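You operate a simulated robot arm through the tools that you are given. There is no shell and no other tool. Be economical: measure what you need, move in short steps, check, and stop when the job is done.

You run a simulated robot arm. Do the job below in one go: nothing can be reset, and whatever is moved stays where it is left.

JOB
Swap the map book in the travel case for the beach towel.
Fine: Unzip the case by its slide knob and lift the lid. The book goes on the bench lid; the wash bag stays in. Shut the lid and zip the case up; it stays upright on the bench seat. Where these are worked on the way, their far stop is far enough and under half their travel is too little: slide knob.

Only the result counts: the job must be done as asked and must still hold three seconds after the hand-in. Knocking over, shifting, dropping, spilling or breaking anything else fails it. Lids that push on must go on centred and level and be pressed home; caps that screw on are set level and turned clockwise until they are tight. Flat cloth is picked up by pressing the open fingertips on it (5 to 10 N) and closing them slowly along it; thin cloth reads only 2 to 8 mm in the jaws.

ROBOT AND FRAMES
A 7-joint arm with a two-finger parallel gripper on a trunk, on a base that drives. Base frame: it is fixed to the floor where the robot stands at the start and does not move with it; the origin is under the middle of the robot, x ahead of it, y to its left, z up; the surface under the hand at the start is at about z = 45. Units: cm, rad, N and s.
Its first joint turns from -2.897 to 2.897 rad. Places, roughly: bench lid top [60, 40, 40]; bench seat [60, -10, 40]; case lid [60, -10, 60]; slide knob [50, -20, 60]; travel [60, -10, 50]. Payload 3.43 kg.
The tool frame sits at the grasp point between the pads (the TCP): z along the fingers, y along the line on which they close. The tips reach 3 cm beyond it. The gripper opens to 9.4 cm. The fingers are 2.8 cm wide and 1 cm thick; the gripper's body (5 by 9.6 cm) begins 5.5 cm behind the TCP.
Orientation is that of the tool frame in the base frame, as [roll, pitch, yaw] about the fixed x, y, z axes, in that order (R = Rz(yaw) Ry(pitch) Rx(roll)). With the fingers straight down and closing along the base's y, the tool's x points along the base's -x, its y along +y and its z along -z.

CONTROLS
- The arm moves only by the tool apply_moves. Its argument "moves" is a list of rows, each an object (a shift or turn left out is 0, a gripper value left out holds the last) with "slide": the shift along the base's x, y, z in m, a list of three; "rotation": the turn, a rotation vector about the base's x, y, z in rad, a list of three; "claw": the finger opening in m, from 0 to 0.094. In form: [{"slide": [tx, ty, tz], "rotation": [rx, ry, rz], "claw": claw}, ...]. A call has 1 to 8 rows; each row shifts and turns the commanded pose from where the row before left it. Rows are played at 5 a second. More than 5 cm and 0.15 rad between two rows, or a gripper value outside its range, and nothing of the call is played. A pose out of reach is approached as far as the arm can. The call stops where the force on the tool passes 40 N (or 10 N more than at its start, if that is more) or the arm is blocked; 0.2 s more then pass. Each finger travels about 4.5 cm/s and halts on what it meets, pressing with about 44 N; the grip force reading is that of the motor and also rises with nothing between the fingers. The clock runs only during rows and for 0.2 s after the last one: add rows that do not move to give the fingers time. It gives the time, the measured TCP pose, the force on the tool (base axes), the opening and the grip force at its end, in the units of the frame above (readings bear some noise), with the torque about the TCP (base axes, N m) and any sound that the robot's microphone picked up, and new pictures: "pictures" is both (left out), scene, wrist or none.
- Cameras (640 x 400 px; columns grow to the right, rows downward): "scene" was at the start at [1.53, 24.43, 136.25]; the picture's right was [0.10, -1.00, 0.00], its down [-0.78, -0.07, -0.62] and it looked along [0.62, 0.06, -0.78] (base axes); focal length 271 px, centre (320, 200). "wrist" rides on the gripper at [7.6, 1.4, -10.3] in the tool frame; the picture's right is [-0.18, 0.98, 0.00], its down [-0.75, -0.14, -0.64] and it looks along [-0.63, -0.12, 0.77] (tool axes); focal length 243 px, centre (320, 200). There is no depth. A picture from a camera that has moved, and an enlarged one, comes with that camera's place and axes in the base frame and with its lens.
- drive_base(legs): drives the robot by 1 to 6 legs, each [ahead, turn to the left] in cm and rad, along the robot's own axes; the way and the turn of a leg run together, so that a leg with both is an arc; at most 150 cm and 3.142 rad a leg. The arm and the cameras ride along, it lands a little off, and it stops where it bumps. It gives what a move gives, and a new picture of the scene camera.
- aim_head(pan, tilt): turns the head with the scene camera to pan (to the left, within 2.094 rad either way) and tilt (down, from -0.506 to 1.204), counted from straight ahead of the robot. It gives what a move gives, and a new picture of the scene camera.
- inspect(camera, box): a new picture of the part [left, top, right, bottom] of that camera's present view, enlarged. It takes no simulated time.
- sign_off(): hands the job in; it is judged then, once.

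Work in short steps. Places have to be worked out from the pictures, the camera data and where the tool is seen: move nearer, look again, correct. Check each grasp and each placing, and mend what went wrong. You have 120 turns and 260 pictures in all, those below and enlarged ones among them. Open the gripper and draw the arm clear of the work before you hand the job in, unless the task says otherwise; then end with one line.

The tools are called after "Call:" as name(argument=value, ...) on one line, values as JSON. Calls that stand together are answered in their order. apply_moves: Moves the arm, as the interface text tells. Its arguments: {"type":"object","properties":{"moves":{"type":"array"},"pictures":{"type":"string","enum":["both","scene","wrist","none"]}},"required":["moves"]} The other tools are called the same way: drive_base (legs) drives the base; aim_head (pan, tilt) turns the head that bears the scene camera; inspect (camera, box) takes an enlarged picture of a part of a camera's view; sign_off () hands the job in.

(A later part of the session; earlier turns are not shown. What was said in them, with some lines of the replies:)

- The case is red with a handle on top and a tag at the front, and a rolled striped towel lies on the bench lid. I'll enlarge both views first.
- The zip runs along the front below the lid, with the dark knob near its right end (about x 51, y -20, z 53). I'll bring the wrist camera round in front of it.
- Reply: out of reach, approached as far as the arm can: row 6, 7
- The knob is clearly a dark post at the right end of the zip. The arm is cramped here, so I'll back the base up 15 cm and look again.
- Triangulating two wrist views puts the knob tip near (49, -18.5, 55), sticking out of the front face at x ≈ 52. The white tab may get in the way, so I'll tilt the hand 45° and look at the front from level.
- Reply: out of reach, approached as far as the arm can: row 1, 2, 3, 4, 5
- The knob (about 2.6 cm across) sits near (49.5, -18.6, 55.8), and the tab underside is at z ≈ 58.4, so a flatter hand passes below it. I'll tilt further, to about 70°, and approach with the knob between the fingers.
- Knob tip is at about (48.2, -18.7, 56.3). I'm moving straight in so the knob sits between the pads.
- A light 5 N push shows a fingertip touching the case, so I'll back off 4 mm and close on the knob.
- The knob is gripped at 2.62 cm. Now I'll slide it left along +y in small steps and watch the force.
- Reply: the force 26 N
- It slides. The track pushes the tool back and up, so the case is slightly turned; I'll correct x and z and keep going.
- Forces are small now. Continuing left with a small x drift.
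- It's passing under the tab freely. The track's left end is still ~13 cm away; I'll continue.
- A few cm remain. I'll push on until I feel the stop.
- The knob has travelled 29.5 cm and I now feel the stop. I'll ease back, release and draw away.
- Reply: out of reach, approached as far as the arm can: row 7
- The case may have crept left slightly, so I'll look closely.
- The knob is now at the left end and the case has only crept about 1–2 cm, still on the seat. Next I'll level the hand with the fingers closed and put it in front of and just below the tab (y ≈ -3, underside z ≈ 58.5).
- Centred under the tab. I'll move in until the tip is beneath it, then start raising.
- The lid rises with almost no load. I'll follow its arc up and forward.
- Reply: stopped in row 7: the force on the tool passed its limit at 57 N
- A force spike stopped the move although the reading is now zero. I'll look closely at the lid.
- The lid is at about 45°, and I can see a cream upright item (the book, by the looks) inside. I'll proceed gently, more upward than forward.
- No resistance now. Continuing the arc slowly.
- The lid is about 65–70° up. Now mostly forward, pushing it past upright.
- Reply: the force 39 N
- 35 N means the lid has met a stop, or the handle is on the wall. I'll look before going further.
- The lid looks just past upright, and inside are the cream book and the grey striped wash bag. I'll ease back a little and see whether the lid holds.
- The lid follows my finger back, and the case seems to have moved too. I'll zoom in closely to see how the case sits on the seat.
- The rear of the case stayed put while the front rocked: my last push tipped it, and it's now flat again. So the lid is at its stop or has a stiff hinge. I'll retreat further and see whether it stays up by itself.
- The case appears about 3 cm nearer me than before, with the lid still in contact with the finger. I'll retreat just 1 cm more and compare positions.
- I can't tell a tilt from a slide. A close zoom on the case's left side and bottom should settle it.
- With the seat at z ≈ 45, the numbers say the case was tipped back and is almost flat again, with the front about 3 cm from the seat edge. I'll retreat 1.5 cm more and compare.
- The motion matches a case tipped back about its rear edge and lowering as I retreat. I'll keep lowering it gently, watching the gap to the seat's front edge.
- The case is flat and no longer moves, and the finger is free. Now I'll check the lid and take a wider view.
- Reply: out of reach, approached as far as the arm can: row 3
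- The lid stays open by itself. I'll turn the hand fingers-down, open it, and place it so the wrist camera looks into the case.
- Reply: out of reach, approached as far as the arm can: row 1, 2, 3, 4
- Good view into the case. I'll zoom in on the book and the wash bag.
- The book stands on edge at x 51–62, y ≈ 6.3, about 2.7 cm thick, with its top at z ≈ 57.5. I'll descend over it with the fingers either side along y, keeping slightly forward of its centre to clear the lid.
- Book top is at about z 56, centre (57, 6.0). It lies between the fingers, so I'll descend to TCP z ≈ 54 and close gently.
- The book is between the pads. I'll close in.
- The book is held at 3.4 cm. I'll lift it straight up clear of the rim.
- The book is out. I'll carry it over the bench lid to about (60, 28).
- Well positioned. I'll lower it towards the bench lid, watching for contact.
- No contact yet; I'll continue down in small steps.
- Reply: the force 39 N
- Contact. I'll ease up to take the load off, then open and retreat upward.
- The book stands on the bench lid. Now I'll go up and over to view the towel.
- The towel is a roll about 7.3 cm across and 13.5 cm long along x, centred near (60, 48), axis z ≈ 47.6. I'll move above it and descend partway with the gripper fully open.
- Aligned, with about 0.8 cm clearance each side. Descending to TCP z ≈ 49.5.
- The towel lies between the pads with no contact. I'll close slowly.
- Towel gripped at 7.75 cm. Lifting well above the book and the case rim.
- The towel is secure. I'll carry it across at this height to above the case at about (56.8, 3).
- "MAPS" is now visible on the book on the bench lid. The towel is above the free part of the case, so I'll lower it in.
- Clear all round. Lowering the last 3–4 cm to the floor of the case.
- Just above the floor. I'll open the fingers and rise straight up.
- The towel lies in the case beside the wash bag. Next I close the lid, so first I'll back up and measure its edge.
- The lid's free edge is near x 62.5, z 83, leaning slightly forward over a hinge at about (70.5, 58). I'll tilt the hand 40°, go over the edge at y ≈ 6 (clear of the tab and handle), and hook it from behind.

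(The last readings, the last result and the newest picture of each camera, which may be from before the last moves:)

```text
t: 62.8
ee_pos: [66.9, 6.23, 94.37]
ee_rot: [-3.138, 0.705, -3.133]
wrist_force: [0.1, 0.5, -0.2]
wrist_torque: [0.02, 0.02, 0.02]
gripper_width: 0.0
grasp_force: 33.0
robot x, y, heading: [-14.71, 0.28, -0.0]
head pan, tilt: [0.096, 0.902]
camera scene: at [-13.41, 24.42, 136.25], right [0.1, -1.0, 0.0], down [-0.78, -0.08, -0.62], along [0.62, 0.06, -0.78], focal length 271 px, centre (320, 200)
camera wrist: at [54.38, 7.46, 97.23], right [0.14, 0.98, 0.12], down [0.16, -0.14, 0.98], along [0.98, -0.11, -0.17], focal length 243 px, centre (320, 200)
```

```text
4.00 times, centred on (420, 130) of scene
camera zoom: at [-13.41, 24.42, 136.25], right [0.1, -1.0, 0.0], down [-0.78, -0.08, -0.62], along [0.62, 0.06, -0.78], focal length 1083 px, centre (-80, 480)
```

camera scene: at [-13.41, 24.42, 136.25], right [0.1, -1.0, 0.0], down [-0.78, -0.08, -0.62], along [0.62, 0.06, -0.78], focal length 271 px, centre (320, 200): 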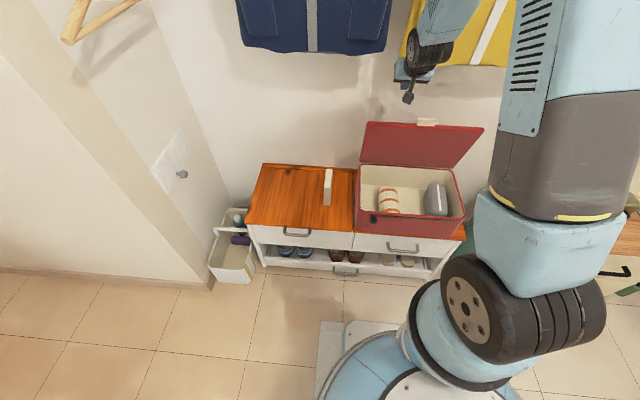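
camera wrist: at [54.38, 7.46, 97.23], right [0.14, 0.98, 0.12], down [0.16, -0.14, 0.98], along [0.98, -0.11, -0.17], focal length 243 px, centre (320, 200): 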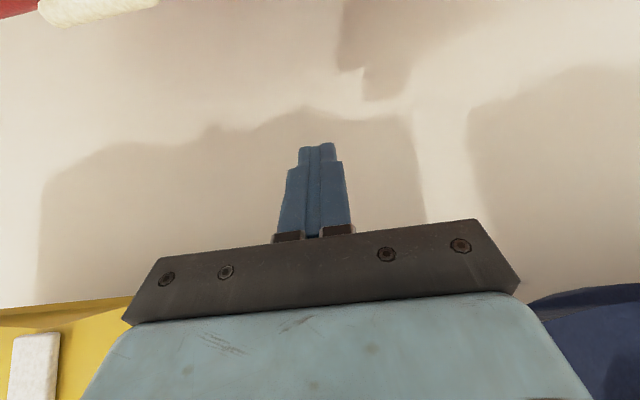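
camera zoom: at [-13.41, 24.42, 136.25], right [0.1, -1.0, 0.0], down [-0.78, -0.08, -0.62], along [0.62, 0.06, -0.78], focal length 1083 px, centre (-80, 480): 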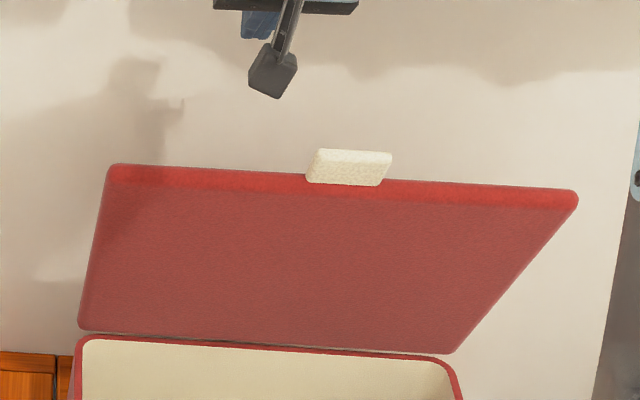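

The tab top is at about z 86 and the lid edge at z 84, x 62.5. I'll shift to y 7.5 and descend so the fingertip is behind the edge.

Call:
apply_moves(moves=[{"slide": [0.001, 0.013, -0.03]}, {"slide": [0, 0, -0.03]}, {"slide": [0, 0, -0.02]}, {"slide": [0, 0, -0.015]}, {}])

Call:
inspect(camera="scene", box=[340, 80, 500, 180])

```text
t: 64.0
ee_pos: [67.01, 7.55, 84.77]
ee_rot: [-3.138, 0.702, -3.134]
wrist_force: [0.6, 0.8, 0.1]
wrist_torque: [-0.01, -0.02, 0.04]
gripper_width: 0.02
grasp_force: 33.0
robot x, y, heading: [-14.85, -0.42, 0.003]
head pan, tilt: [0.096, 0.902]
camera scene: at [-13.4, 24.42, 136.25], right [0.1, -1.0, 0.0], down [-0.78, -0.08, -0.62], along [0.62, 0.06, -0.78], focal length 271 px, centre (320, 200)
camera wrist: at [54.44, 8.78, 87.65], right [0.14, 0.98, 0.12], down [0.16, -0.14, 0.98], along [0.98, -0.11, -0.18], focal length 243 px, centre (320, 200)
```

scene: 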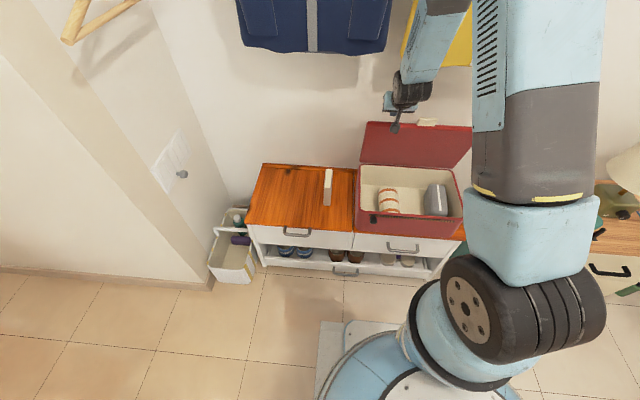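
wrist: 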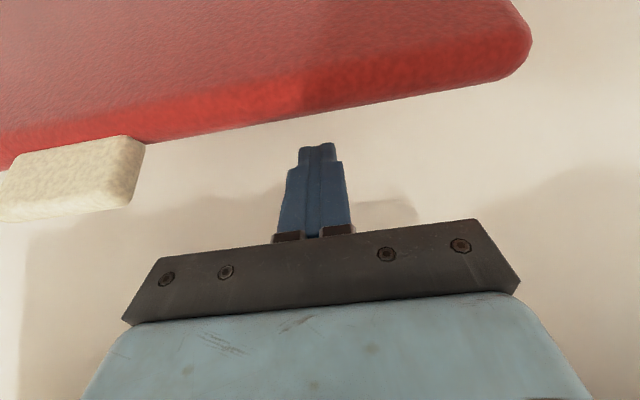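

```text
4.00 times, centred on (420, 130) of scene
camera zoom: at [-13.4, 24.42, 136.25], right [0.1, -1.0, 0.0], down [-0.78, -0.08, -0.62], along [0.62, 0.06, -0.78], focal length 1083 px, centre (-80, 480)
```

zoom: 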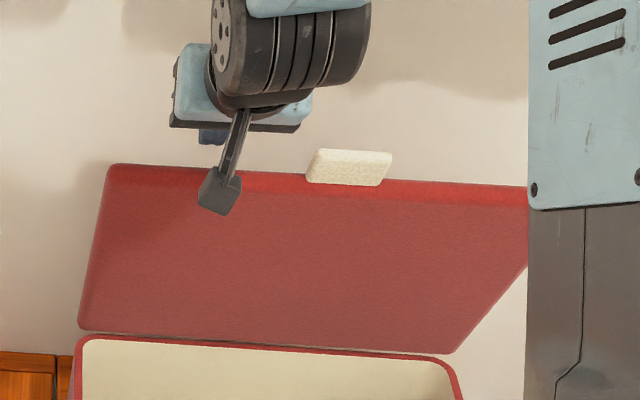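

The lid edge is at about z 82, so I need to be a little lower. I'll go down 1.8 cm, then pull the lid towards me gently.

Call:
apply_moves(moves=[{"slide": [0, 0, -0.01]}, {"slide": [0, 0, -0.008]}, {"slide": [-0.01, 0, 0]}, {"slide": [-0.012, 0, 0]}, {"slide": [-0.012, 0, 0]}, {}], pictures="wrist")

```text
t: 65.4
ee_pos: [63.46, 7.4, 82.94]
ee_rot: [-3.138, 0.702, -3.135]
wrist_force: [0.0, 0.3, 0.4]
wrist_torque: [0.0, 0.0, -0.03]
gripper_width: 0.0
grasp_force: 33.2
robot x, y, heading: [-14.99, -0.04, 0.005]
head pan, tilt: [0.096, 0.902]
camera wrist: at [51.09, 8.78, 85.78], right [0.14, 0.98, 0.12], down [0.16, -0.14, 0.98], along [0.98, -0.11, -0.18], focal length 243 px, centre (320, 200)
```

wrist: 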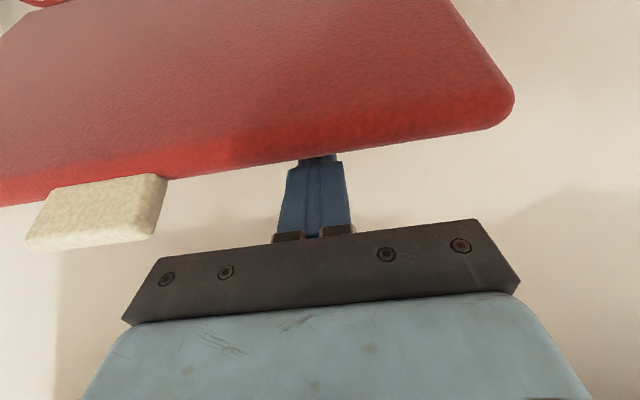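

The tip is now hidden behind the lid edge. I'll continue pulling.

Call:
apply_moves(moves=[{"slide": [-0.012, 0, -0.001]}, {"slide": [-0.012, 0, -0.002]}, {"slide": [-0.012, 0, -0.004]}, {"slide": [-0.012, 0, -0.005]}, {}])

```text
t: 66.6
ee_pos: [58.76, 7.52, 81.92]
ee_rot: [-3.14, 0.704, -3.136]
wrist_force: [0.2, 1.1, 0.1]
wrist_torque: [0.03, -0.01, 0.0]
gripper_width: 0.01
grasp_force: 33.5
robot x, y, heading: [-14.96, -0.09, -0.0]
head pan, tilt: [0.096, 0.902]
camera scene: at [-13.4, 24.42, 136.25], right [0.1, -1.0, 0.0], down [-0.78, -0.08, -0.62], along [0.62, 0.06, -0.78], focal length 271 px, centre (320, 200)
camera wrist: at [46.33, 8.88, 84.69], right [0.14, 0.98, 0.12], down [0.16, -0.14, 0.98], along [0.98, -0.11, -0.18], focal length 243 px, centre (320, 200)
```

scene: 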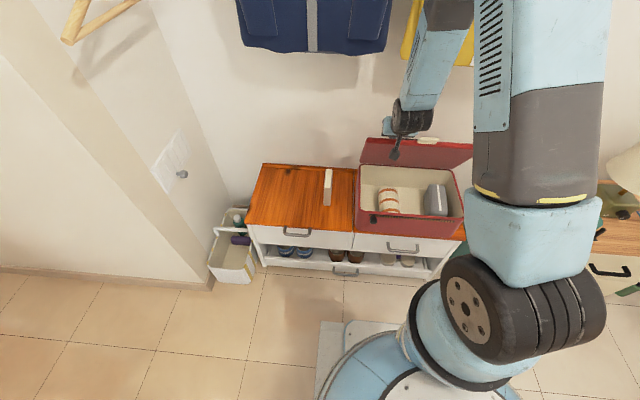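
wrist: 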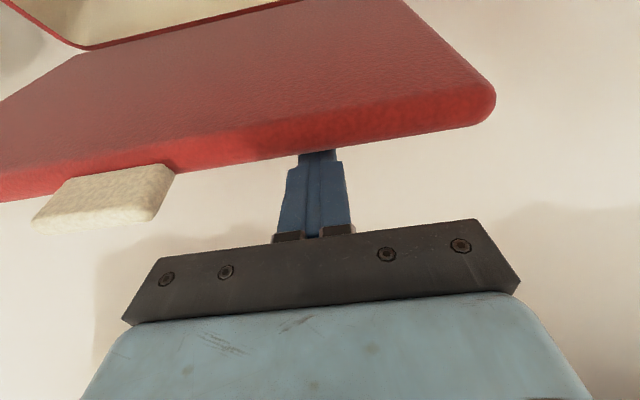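

The lid follows easily. Continuing down its arc.

Call:
apply_moves(moves=[{"slide": [-0.014, 0, -0.008]}, {"slide": [-0.014, 0, -0.01]}, {"slide": [-0.013, 0, -0.011]}, {"slide": [-0.012, 0, -0.012]}, {"slide": [-0.012, 0, -0.015]}, {}])

```text
t: 68.0
ee_pos: [52.32, 7.54, 76.28]
ee_rot: [-3.139, 0.703, -3.134]
wrist_force: [0.0, -0.3, -0.9]
wrist_torque: [0.0, -0.02, 0.05]
gripper_width: 0.0
grasp_force: 33.4
robot x, y, heading: [-15.08, -0.0, 0.001]
head pan, tilt: [0.096, 0.902]
camera scene: at [-13.41, 24.42, 136.25], right [0.1, -1.0, 0.0], down [-0.78, -0.08, -0.62], along [0.62, 0.06, -0.78], focal length 271 px, centre (320, 200)
camera wrist: at [39.84, 8.88, 79.05], right [0.14, 0.98, 0.12], down [0.16, -0.14, 0.98], along [0.98, -0.11, -0.18], focal length 243 px, centre (320, 200)
```

scene: 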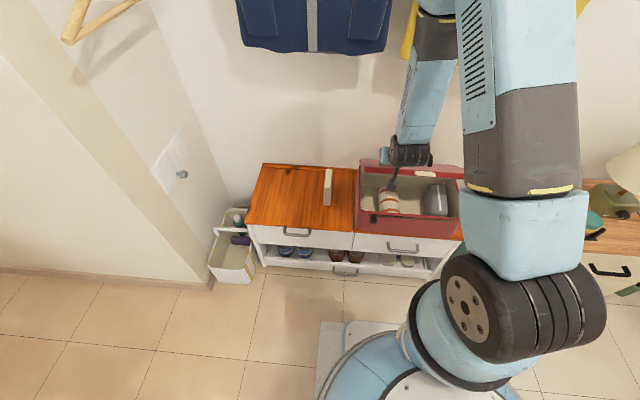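
wrist: 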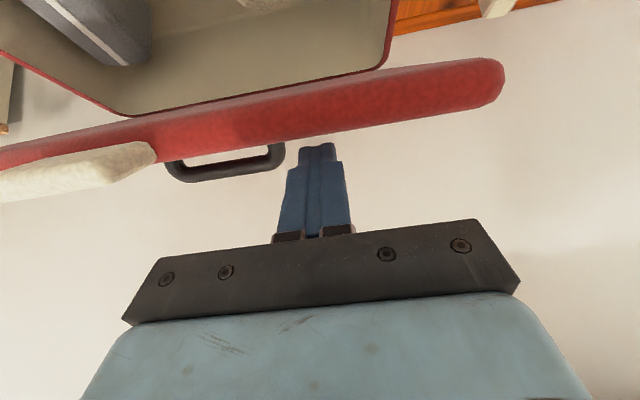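

The lid is at about 40° and my finger is on its outer side. I'll press it on down.

Call:
apply_moves(moves=[{"slide": [-0.008, 0, -0.015]}, {"slide": [-0.007, 0, -0.018]}, {"slide": [-0.005, 0, -0.02]}, {"slide": [-0.003, 0, -0.02]}, {}])

```text
t: 69.2
ee_pos: [49.94, 7.35, 69.05]
ee_rot: [-3.139, 0.702, -3.134]
wrist_force: [0.2, 0.3, -0.5]
wrist_torque: [-0.02, 0.0, 0.01]
gripper_width: 0.0
grasp_force: 32.7
robot x, y, heading: [-14.94, -0.23, -0.002]
head pan, tilt: [0.096, 0.902]
camera scene: at [-13.41, 24.42, 136.25], right [0.1, -1.0, 0.0], down [-0.78, -0.08, -0.62], along [0.62, 0.06, -0.78], focal length 271 px, centre (320, 200)
camera wrist: at [37.52, 8.71, 71.84], right [0.14, 0.98, 0.12], down [0.16, -0.14, 0.98], along [0.98, -0.12, -0.18], focal length 243 px, centre (320, 200)
```

scene: 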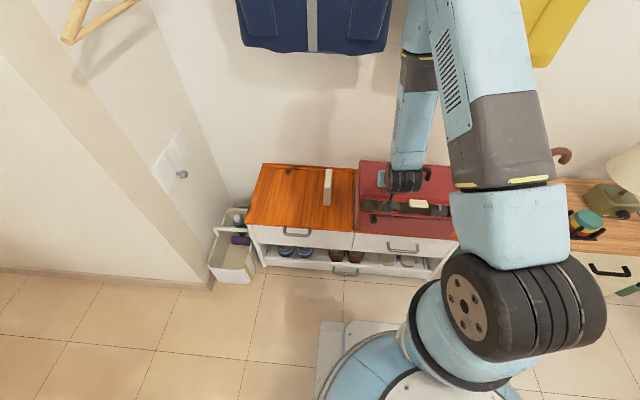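
wrist: 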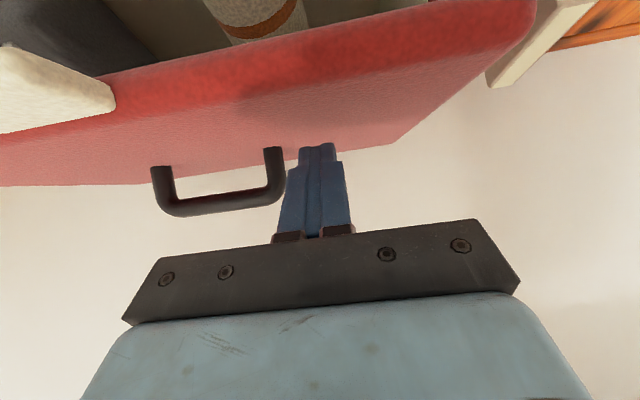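

About 15–20° left. Continuing straight down until it seats.

Call:
apply_moves(moves=[{"slide": [-0.003, 0, -0.015]}, {"slide": [-0.002, 0, -0.015]}, {"slide": [0, 0, -0.01]}, {"slide": [0, 0, -0.01]}, {}])

```text
t: 70.4
ee_pos: [49.39, 7.47, 63.91]
ee_rot: [-3.138, 0.704, -3.135]
wrist_force: [0.0, -0.1, 0.0]
wrist_torque: [-0.01, 0.04, 0.0]
gripper_width: 0.01
grasp_force: 33.3
robot x, y, heading: [-14.76, 0.29, 0.0]
head pan, tilt: [0.096, 0.902]
camera scene: at [-13.4, 24.42, 136.25], right [0.1, -1.0, 0.0], down [-0.78, -0.08, -0.62], along [0.62, 0.06, -0.78], focal length 271 px, centre (320, 200)
camera wrist: at [36.98, 8.81, 66.77], right [0.14, 0.98, 0.12], down [0.16, -0.14, 0.98], along [0.98, -0.11, -0.18], focal length 243 px, centre (320, 200)
```

scene: 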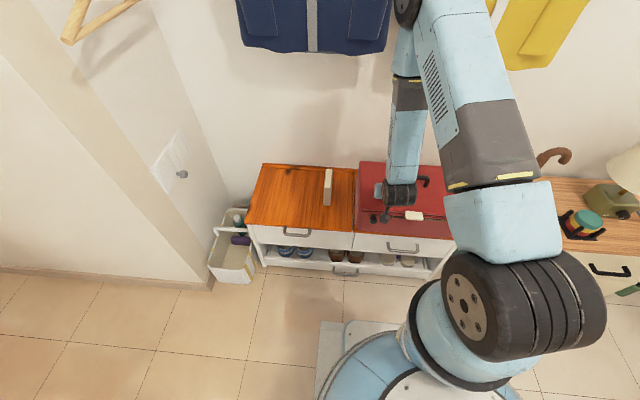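
wrist: 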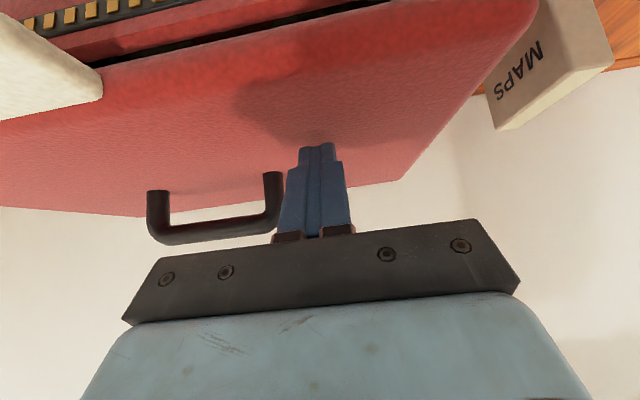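

Almost closed. I'll press gently until contact force shows it's seated.

Call:
apply_moves(moves=[{"slide": [0, 0, -0.008]}, {"slide": [0, 0, -0.006]}, {"slide": [0, 0, -0.005]}, {}], pictures="wrist")

```text
t: 70.9
ee_pos: [49.55, 7.45, 63.42]
ee_rot: [-3.138, 0.708, -3.136]
wrist_force: [-11.5, -1.3, 18.5]
wrist_torque: [-0.02, 0.17, -0.05]
gripper_width: 0.01
grasp_force: 33.1
robot x, y, heading: [-15.06, -0.21, 0.008]
head pan, tilt: [0.096, 0.902]
stopped in row 2: the force on the tool passed its limit at 58 N (the readings are from after the stop); the commanded pose is now the measured one
camera wrist: at [37.0, 8.78, 66.13], right [0.14, 0.98, 0.12], down [0.15, -0.14, 0.98], along [0.98, -0.11, -0.17], focal length 243 px, centre (320, 200)
```

wrist: 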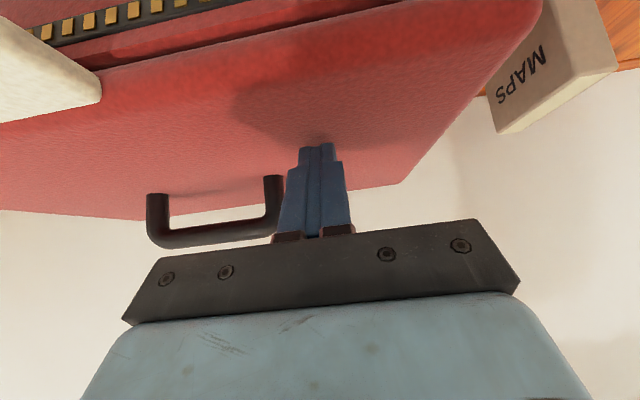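

The lid is seated. I'll rise off, draw back, and check the case and knob.

Call:
apply_moves(moves=[{"slide": [0, 0, 0.01]}, {"slide": [-0.02, 0, 0.03]}, {"slide": [-0.03, 0, 0.03]}, {"slide": [-0.03, 0, 0.0]}, {"slide": [-0.03, 0.0, 0.0]}, {}])

Call:
inspect(camera="scene", box=[340, 140, 500, 250])

```text
t: 72.3
ee_pos: [44.25, 9.14, 67.06]
ee_rot: [-3.139, 0.709, -3.135]
wrist_force: [-1.3, -0.2, 0.2]
wrist_torque: [-0.01, 0.01, -0.01]
gripper_width: 0.01
grasp_force: 32.9
out of reach, approached as far as the arm can: row 3, 4, 5
robot x, y, heading: [-15.06, 0.39, -0.002]
head pan, tilt: [0.096, 0.902]
camera scene: at [-13.41, 24.42, 136.25], right [0.1, -1.0, 0.0], down [-0.78, -0.08, -0.62], along [0.62, 0.06, -0.78], focal length 271 px, centre (320, 200)
camera wrist: at [31.72, 10.45, 69.82], right [0.14, 0.98, 0.12], down [0.15, -0.14, 0.98], along [0.98, -0.11, -0.17], focal length 243 px, centre (320, 200)
```

scene: 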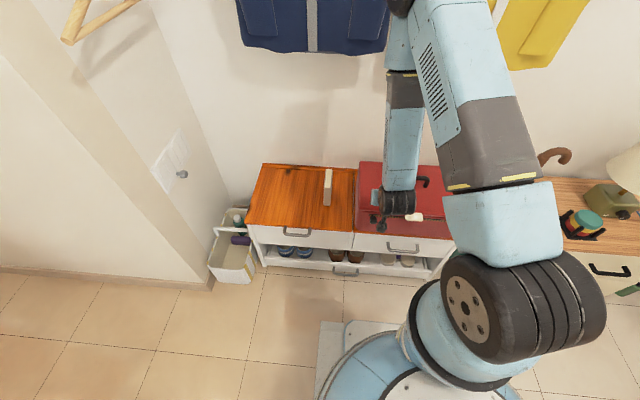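
wrist: 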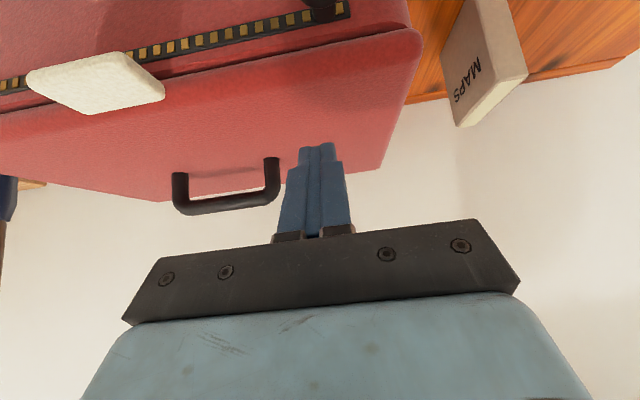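

```text
3.64 times, centred on (420, 195) of scene
camera zoom: at [-13.41, 24.42, 136.25], right [0.1, -1.0, 0.0], down [-0.78, -0.08, -0.62], along [0.62, 0.06, -0.78], focal length 985 px, centre (-44, 218)
```

zoom: 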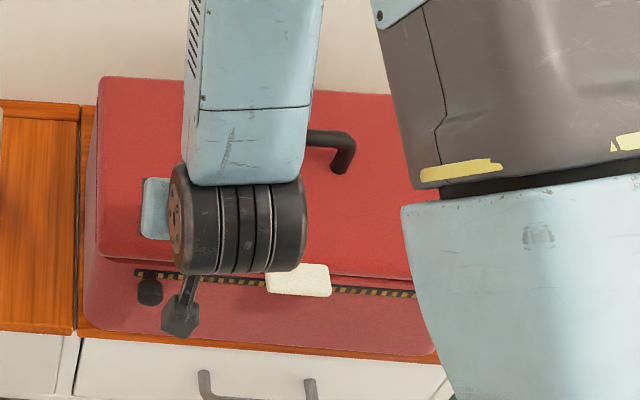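

The lid is shut and the towel is inside. The knob is now nearer to me, so I'll back the base up 8 cm for arm room before zipping.

Call:
drive_base(legs=[[-8, 0]])

Call:
apply_moves(moves=[{"slide": [-0.01, 0.002, -0.02], "rotation": [0, -0.13, 0], "claw": 0.07}, {"slide": [-0.01, 0.002, -0.02], "rotation": [0, -0.13, 0]}, {"slide": [-0.01, 0, -0.02], "rotation": [0, -0.13, 0]}, {"slide": [0, 0, -0.02], "rotation": [0, -0.13, 0]}, {"slide": [0, 0, -0.02]}, {}])

```text
t: 73.4
ee_pos: [36.07, 9.06, 67.15]
ee_rot: [-3.138, 0.708, -3.136]
wrist_force: [-0.6, 0.3, 0.7]
wrist_torque: [0.01, 0.0, 0.03]
gripper_width: 0.0
grasp_force: 33.0
robot x, y, heading: [-22.9, 0.36, -0.001]
head pan, tilt: [0.096, 0.902]
camera scene: at [-21.51, 24.4, 136.25], right [0.1, -1.0, 0.0], down [-0.78, -0.08, -0.62], along [0.62, 0.06, -0.78], focal length 271 px, centre (320, 200)
```

scene: 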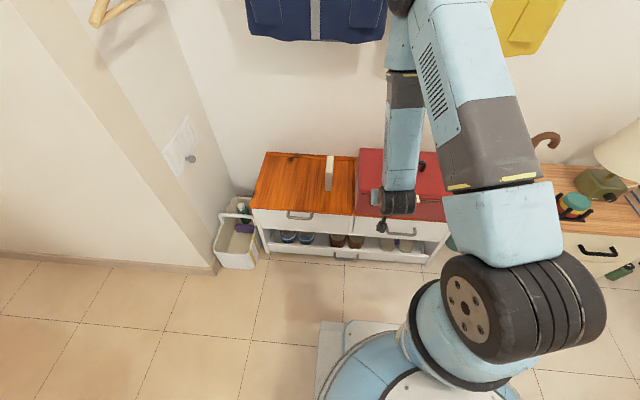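

```text
t: 74.8
ee_pos: [33.01, 9.34, 57.14]
ee_rot: [-3.131, 1.229, -3.131]
wrist_force: [-0.5, -0.8, 0.5]
wrist_torque: [-0.02, 0.01, -0.02]
gripper_width: 7.01
grasp_force: 0.0
robot x, y, heading: [-23.05, 0.16, 0.0]
head pan, tilt: [0.096, 0.902]
camera scene: at [-21.5, 24.41, 136.25], right [0.1, -1.0, 0.0], down [-0.78, -0.08, -0.62], along [0.62, 0.06, -0.78], focal length 271 px, centre (320, 200)
camera wrist: at [20.79, 10.72, 53.32], right [0.06, 0.98, 0.17], down [-0.35, -0.14, 0.93], along [0.93, -0.12, 0.34], focal length 243 px, centre (320, 200)
```

scene: 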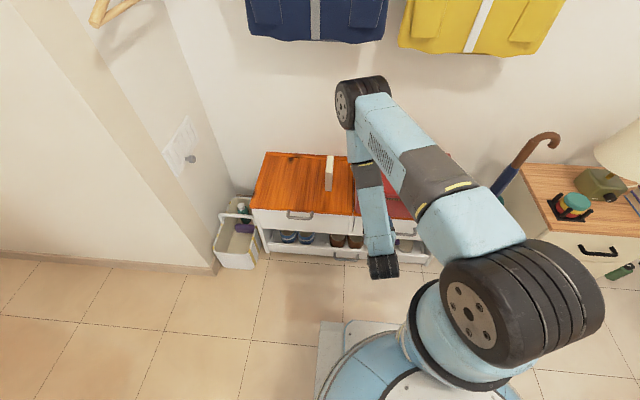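
wrist: 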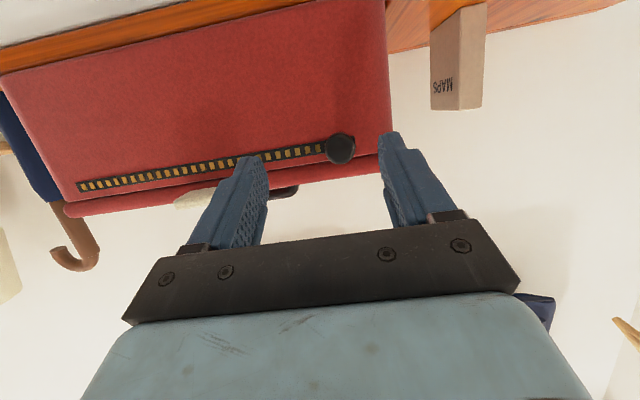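

The knob is straight ahead at about y 10.5, z 56.5. I'll advance to just short of it and check alignment.

Call:
apply_moves(moves=[{"slide": [0.025, 0.006, -0.004]}, {"slide": [0.025, 0.005, -0.003]}, {"slide": [0.02, 0, 0]}, {}], pictures="wrist")

```text
t: 75.8
ee_pos: [40.05, 10.4, 56.42]
ee_rot: [-3.131, 1.228, -3.13]
wrist_force: [-0.3, 1.0, -0.5]
wrist_torque: [0.01, 0.01, 0.02]
gripper_width: 7.01
grasp_force: 0.1
robot x, y, heading: [-23.04, 0.11, 0.001]
head pan, tilt: [0.096, 0.902]
camera wrist: at [27.87, 11.81, 52.61], right [0.06, 0.98, 0.17], down [-0.35, -0.14, 0.93], along [0.93, -0.12, 0.34], focal length 243 px, centre (320, 200)
```

wrist: 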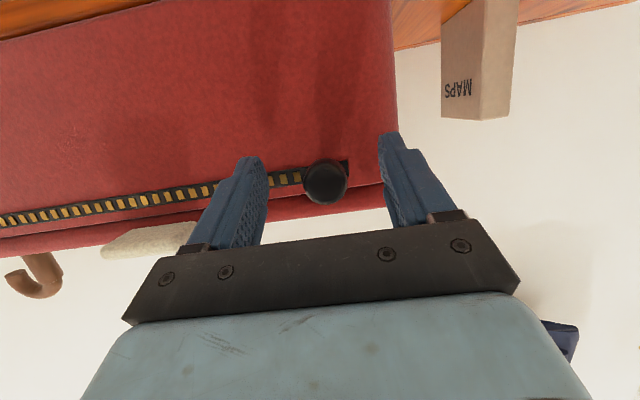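

The knob now sits just as it did when I first gripped it. Closing on it.

Call:
apply_moves(moves=[{"slide": [0.003, 0.003, 0]}, {"claw": 0.05}, {"claw": 0.04}, {"claw": 0.03}, {"claw": 0.02}, {"claw": 0.015}, {}], pictures="wrist")

```text
t: 77.4
ee_pos: [40.41, 10.77, 56.4]
ee_rot: [-3.129, 1.229, -3.129]
wrist_force: [1.2, -7.8, 4.7]
wrist_torque: [-0.05, 0.02, -0.42]
gripper_width: 2.57
grasp_force: 43.9
robot x, y, heading: [-23.45, 0.05, 0.001]
head pan, tilt: [0.096, 0.902]
camera wrist: at [28.16, 12.1, 52.63], right [0.06, 0.98, 0.17], down [-0.35, -0.14, 0.93], along [0.93, -0.12, 0.34], focal length 243 px, centre (320, 200)
```

wrist: 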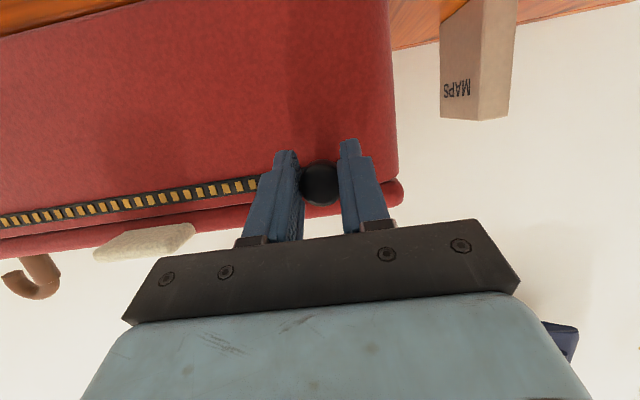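

Gripped at 2.57 cm. Now I slide it right (-y), allowing for the case's slight yaw.

Call:
apply_moves(moves=[{"slide": [0.0005, -0.01, 0]}, {"slide": [0.0006, -0.015, 0]}, {"slide": [0.0006, -0.015, 0]}, {}], pictures="wrist")

```text
t: 78.4
ee_pos: [40.46, 6.72, 56.42]
ee_rot: [-3.13, 1.229, -3.129]
wrist_force: [-11.3, -0.1, 12.6]
wrist_torque: [-0.01, -0.5, -0.23]
gripper_width: 2.55
grasp_force: 44.3
robot x, y, heading: [-23.12, -0.02, -0.001]
head pan, tilt: [0.096, 0.902]
camera wrist: at [28.25, 8.13, 52.63], right [0.06, 0.98, 0.17], down [-0.35, -0.14, 0.93], along [0.93, -0.12, 0.34], focal length 243 px, centre (320, 200)
```

wrist: 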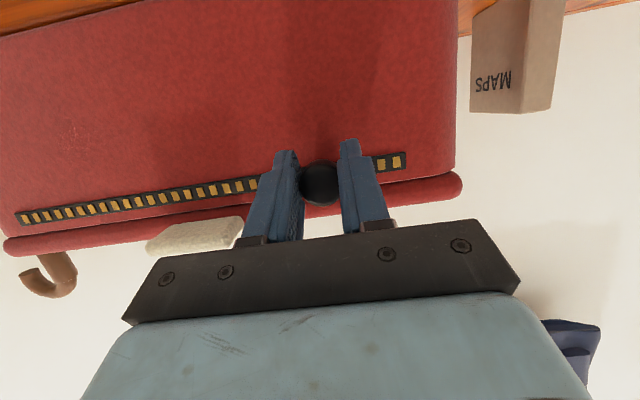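

It runs well. A small back-and-up correction, then onward.

Call:
apply_moves(moves=[{"slide": [-0.001, 0, 0.001]}, {"slide": [0.0, -0.02, 0]}, {"slide": [0.0005, -0.02, 0]}, {"slide": [0.0005, -0.02, 0]}, {}], pictures="none")

```text
t: 79.6
ee_pos: [40.65, 0.8, 56.46]
ee_rot: [-3.132, 1.228, -3.128]
wrist_force: [-6.1, -0.5, 10.8]
wrist_torque: [0.11, 0.85, -0.25]
gripper_width: 2.55
grasp_force: 43.8
robot x, y, heading: [-23.26, 0.13, -0.001]
head pan, tilt: [0.096, 0.902]
```

Steady. Continuing past the tab.

Call:
apply_moves(moves=[{"slide": [0.0, -0.02, 0]}, {"slide": [0.0005, -0.02, 0]}, {"slide": [0.0005, -0.02, 0]}, {"slide": [0.0005, -0.02, 0]}, {}], pictures="wrist")

```text
t: 80.8
ee_pos: [40.58, -7.13, 56.44]
ee_rot: [-3.13, 1.228, -3.13]
wrist_force: [-4.8, -0.1, -0.2]
wrist_torque: [-0.02, -0.21, -0.09]
gripper_width: 2.55
grasp_force: 44.1
robot x, y, heading: [-23.42, 0.12, 0.002]
head pan, tilt: [0.096, 0.902]
camera wrist: at [28.4, -5.85, 52.67], right [0.06, 0.98, 0.17], down [-0.35, -0.14, 0.93], along [0.93, -0.12, 0.34], focal length 243 px, centre (320, 200)
```

wrist: 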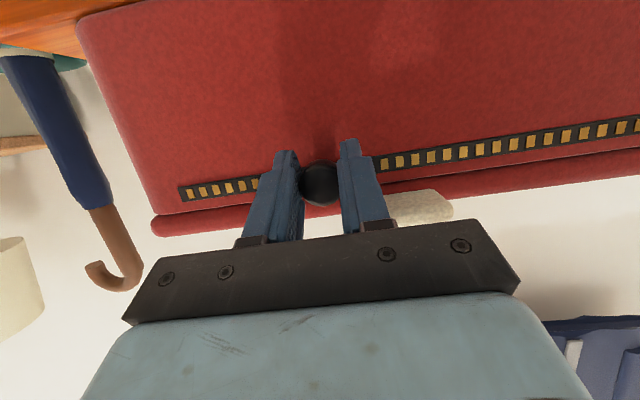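

About 11 cm to go. Continuing.

Call:
apply_moves(moves=[{"slide": [0.0, -0.02, 0]}, {"slide": [0.0005, -0.02, 0]}, {"slide": [0.0005, -0.02, 0]}, {"slide": [0.0005, -0.02, 0]}, {"slide": [0, -0.01, 0]}, {}], pictures="none")

Call:
apply_moves(moves=[{"slide": [0.0, -0.01, 0]}, {"slide": [0.0, -0.006, 0]}, {"slide": [0, -0.005, 0]}, {"slide": [0, -0.004, 0]}], pictures="wrist")

```text
t: 82.2
ee_pos: [40.82, -16.21, 56.48]
ee_rot: [-3.129, 1.228, -3.13]
wrist_force: [-1.2, -0.6, 0.3]
wrist_torque: [0.0, 0.5, 0.13]
gripper_width: 2.55
grasp_force: 44.1
robot x, y, heading: [-22.96, -0.29, 0.002]
head pan, tilt: [0.096, 0.902]
```

```text
t: 83.2
ee_pos: [40.89, -18.72, 56.5]
ee_rot: [-3.131, 1.228, -3.13]
wrist_force: [-0.4, 0.9, -0.6]
wrist_torque: [-0.06, -0.08, 0.29]
gripper_width: 2.54
grasp_force: 44.6
robot x, y, heading: [-23.14, 0.46, -0.001]
head pan, tilt: [0.096, 0.902]
camera wrist: at [28.67, -17.38, 52.68], right [0.06, 0.98, 0.17], down [-0.35, -0.14, 0.93], along [0.93, -0.12, 0.34], focal length 243 px, centre (320, 200)
```

wrist: 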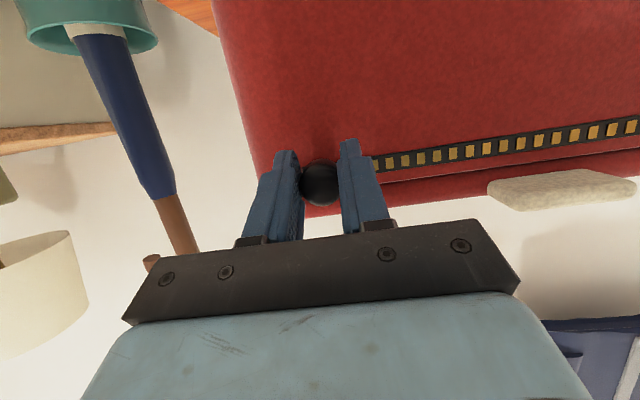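

It matches the starting picture. I'll nudge on until I feel the end stop.

Call:
apply_moves(moves=[{"slide": [0.0, -0.004, 0]}, {"slide": [0.0, -0.004, 0]}, {"slide": [0, -0.003, 0]}, {}], pictures="wrist")

```text
t: 84.2
ee_pos: [40.92, -19.8, 56.48]
ee_rot: [-3.131, 1.23, -3.129]
wrist_force: [-0.8, 0.3, 0.5]
wrist_torque: [0.04, 0.15, 0.55]
gripper_width: 2.54
grasp_force: 44.2
robot x, y, heading: [-22.95, 0.01, 0.001]
head pan, tilt: [0.096, 0.902]
camera wrist: at [28.63, -18.42, 52.7], right [0.06, 0.98, 0.17], down [-0.35, -0.14, 0.93], along [0.93, -0.12, 0.34], focal length 243 px, centre (320, 200)
```

wrist: 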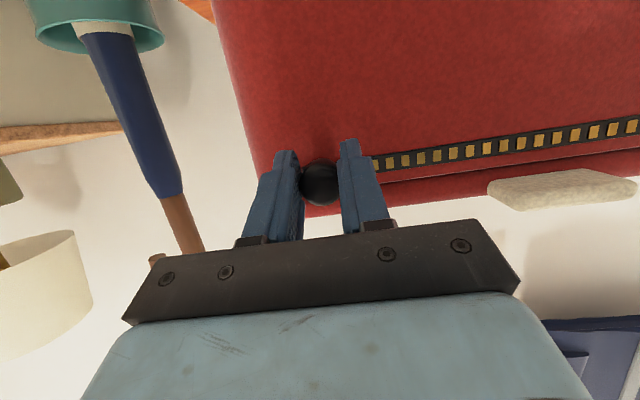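

The case itself now follows, so the knob is at its stop. Releasing and drawing back.

Call:
apply_moves(moves=[{"claw": 0.045}, {"claw": 0.06}, {}, {"slide": [-0.03, 0, 0]}, {"slide": [-0.04, 0, 0]}, {"slide": [-0.01, 0, 0.02]}, {}])

Call:
inspect(camera="scene", box=[330, 120, 490, 270])

```text
t: 85.8
ee_pos: [32.7, -19.85, 58.63]
ee_rot: [-3.134, 1.229, -3.129]
wrist_force: [-0.2, -0.7, 0.6]
wrist_torque: [-0.01, -0.01, -0.01]
gripper_width: 6.02
grasp_force: 0.0
robot x, y, heading: [-23.03, 0.03, 0.005]
head pan, tilt: [0.096, 0.902]
camera scene: at [-21.5, 24.4, 136.26], right [0.1, -1.0, 0.0], down [-0.78, -0.08, -0.62], along [0.62, 0.06, -0.78], focal length 271 px, centre (320, 200)
camera wrist: at [20.52, -18.55, 54.83], right [0.06, 0.98, 0.17], down [-0.35, -0.14, 0.93], along [0.93, -0.12, 0.34], focal length 243 px, centre (320, 200)
```

scene: 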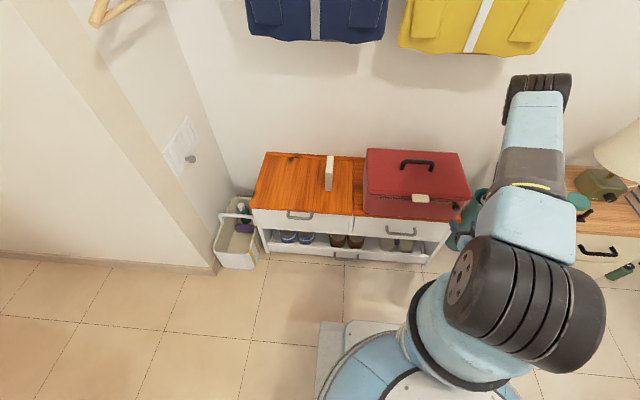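
wrist: 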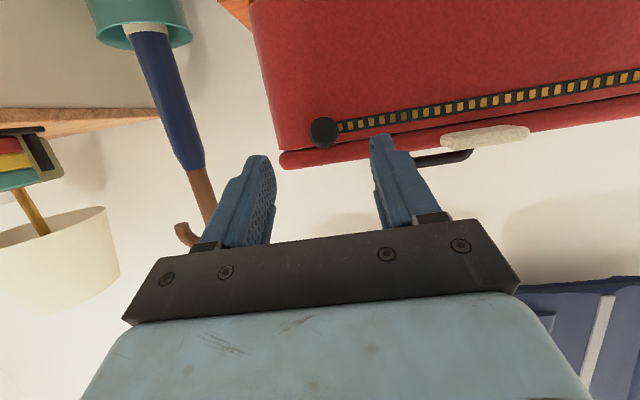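

```text
2.67 times, centred on (410, 195) of scene
camera zoom: at [-21.5, 24.4, 136.26], right [0.1, -1.0, 0.0], down [-0.78, -0.08, -0.62], along [0.62, 0.06, -0.78], focal length 722 px, centre (80, 213)
```

zoom: 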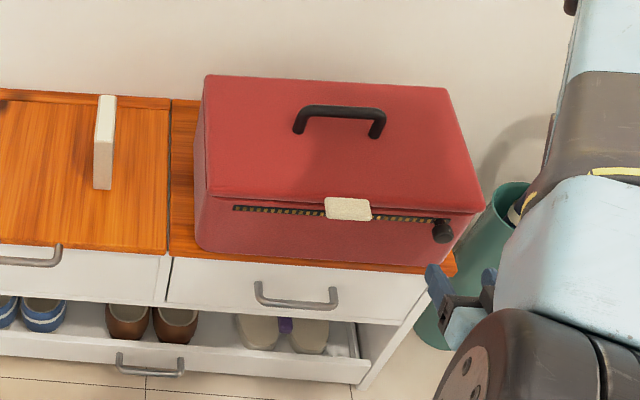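

Zipped and shut, with the book on the lid. I'll check the margin between the case and the seat's front edge.

Call:
inspect(camera="scene", box=[350, 185, 470, 235])

Call:
inspect(camera="wrist", box=[200, 0, 640, 200])

```text
5.33 times, centred on (410, 210) of scene
camera zoom: at [-21.5, 24.4, 136.26], right [0.1, -1.0, 0.0], down [-0.78, -0.08, -0.62], along [0.62, 0.06, -0.78], focal length 1444 px, centre (-160, 147)
```

zoom: 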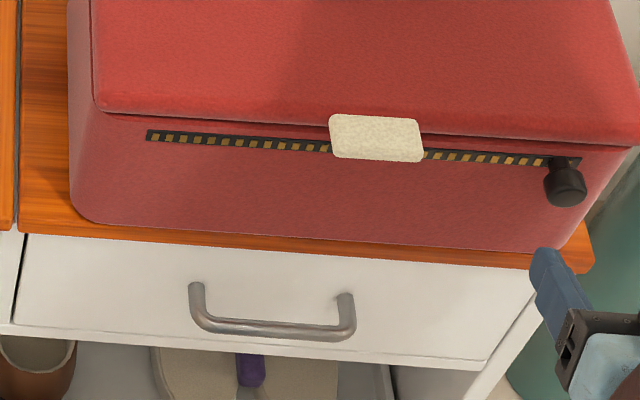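

```text
1.45 times, centred on (420, 100) of wrist
camera zoom: at [20.52, -18.55, 54.83], right [0.06, 0.98, 0.17], down [-0.35, -0.14, 0.93], along [0.93, -0.12, 0.34], focal length 353 px, centre (174, 346)
```

zoom: 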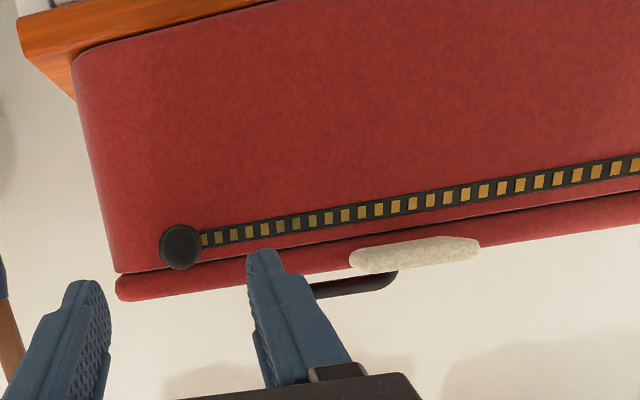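

The case sits fully on the seat about 1 cm behind its front edge, with the lid shut and the knob at its closed end. I'll draw the arm well clear and take a last look.

Call:
apply_moves(moves=[{"slide": [-0.03, 0, 0.02], "claw": 0.08}, {"slide": [-0.02, -0.02, 0.04]}, {"slide": [0, -0.02, 0.04], "rotation": [0, 0.14, 0]}, {"slide": [0, -0.02, 0.04], "rotation": [0, 0.14, 0]}, {"slide": [0, 0, 0.04], "rotation": [0, 0.14, 0]}, {}, {}, {}])

```text
t: 87.6
ee_pos: [28.68, -27.04, 76.18]
ee_rot: [-3.139, 0.809, -3.136]
wrist_force: [-0.2, 0.0, 0.7]
wrist_torque: [-0.03, -0.06, -0.01]
gripper_width: 7.99
grasp_force: 0.1
out of reach, approached as far as the arm can: row 4, 5
robot x, y, heading: [-23.16, 0.14, 0.003]
head pan, tilt: [0.096, 0.902]
camera scene: at [-21.52, 24.4, 136.26], right [0.1, -1.0, 0.0], down [-0.78, -0.08, -0.62], along [0.62, 0.06, -0.78], focal length 271 px, centre (320, 200)
camera wrist: at [16.05, -25.74, 77.66], right [0.12, 0.98, 0.13], down [0.06, -0.14, 0.99], along [0.99, -0.11, -0.07], focal length 243 px, centre (320, 200)
```

scene: 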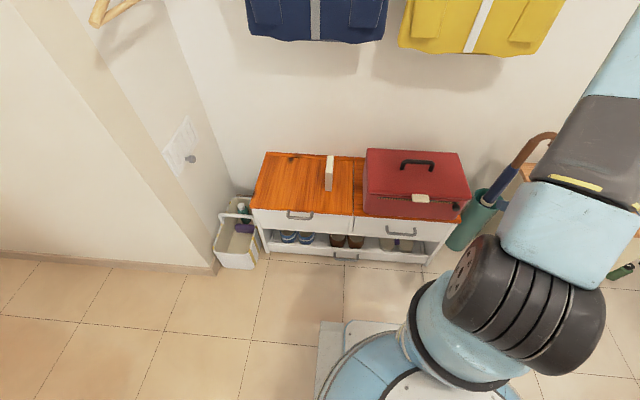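
wrist: 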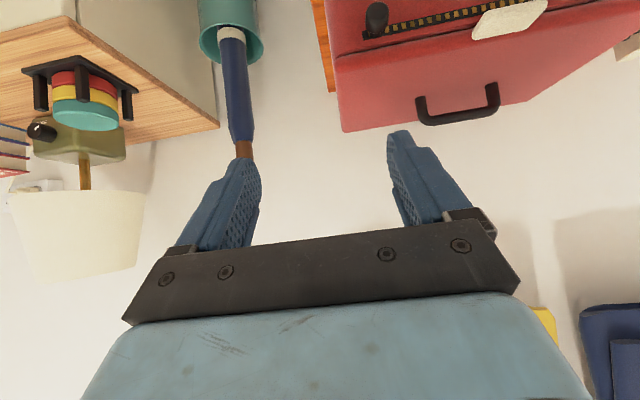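

Everything is in place: the book is on the bench lid, the towel and wash bag are in the case, the case is zipped and upright, and the arm is clear. Handing in.

Call:
sign_off()

```text
The job is handed in.
```

The map book now stands on the bench lid and the beach towel is in the case with the wash bag. The case is shut, zipped and upright on the bench seat, but it ended about 5 cm nearer the front, roughly 1 cm from the seat's edge.
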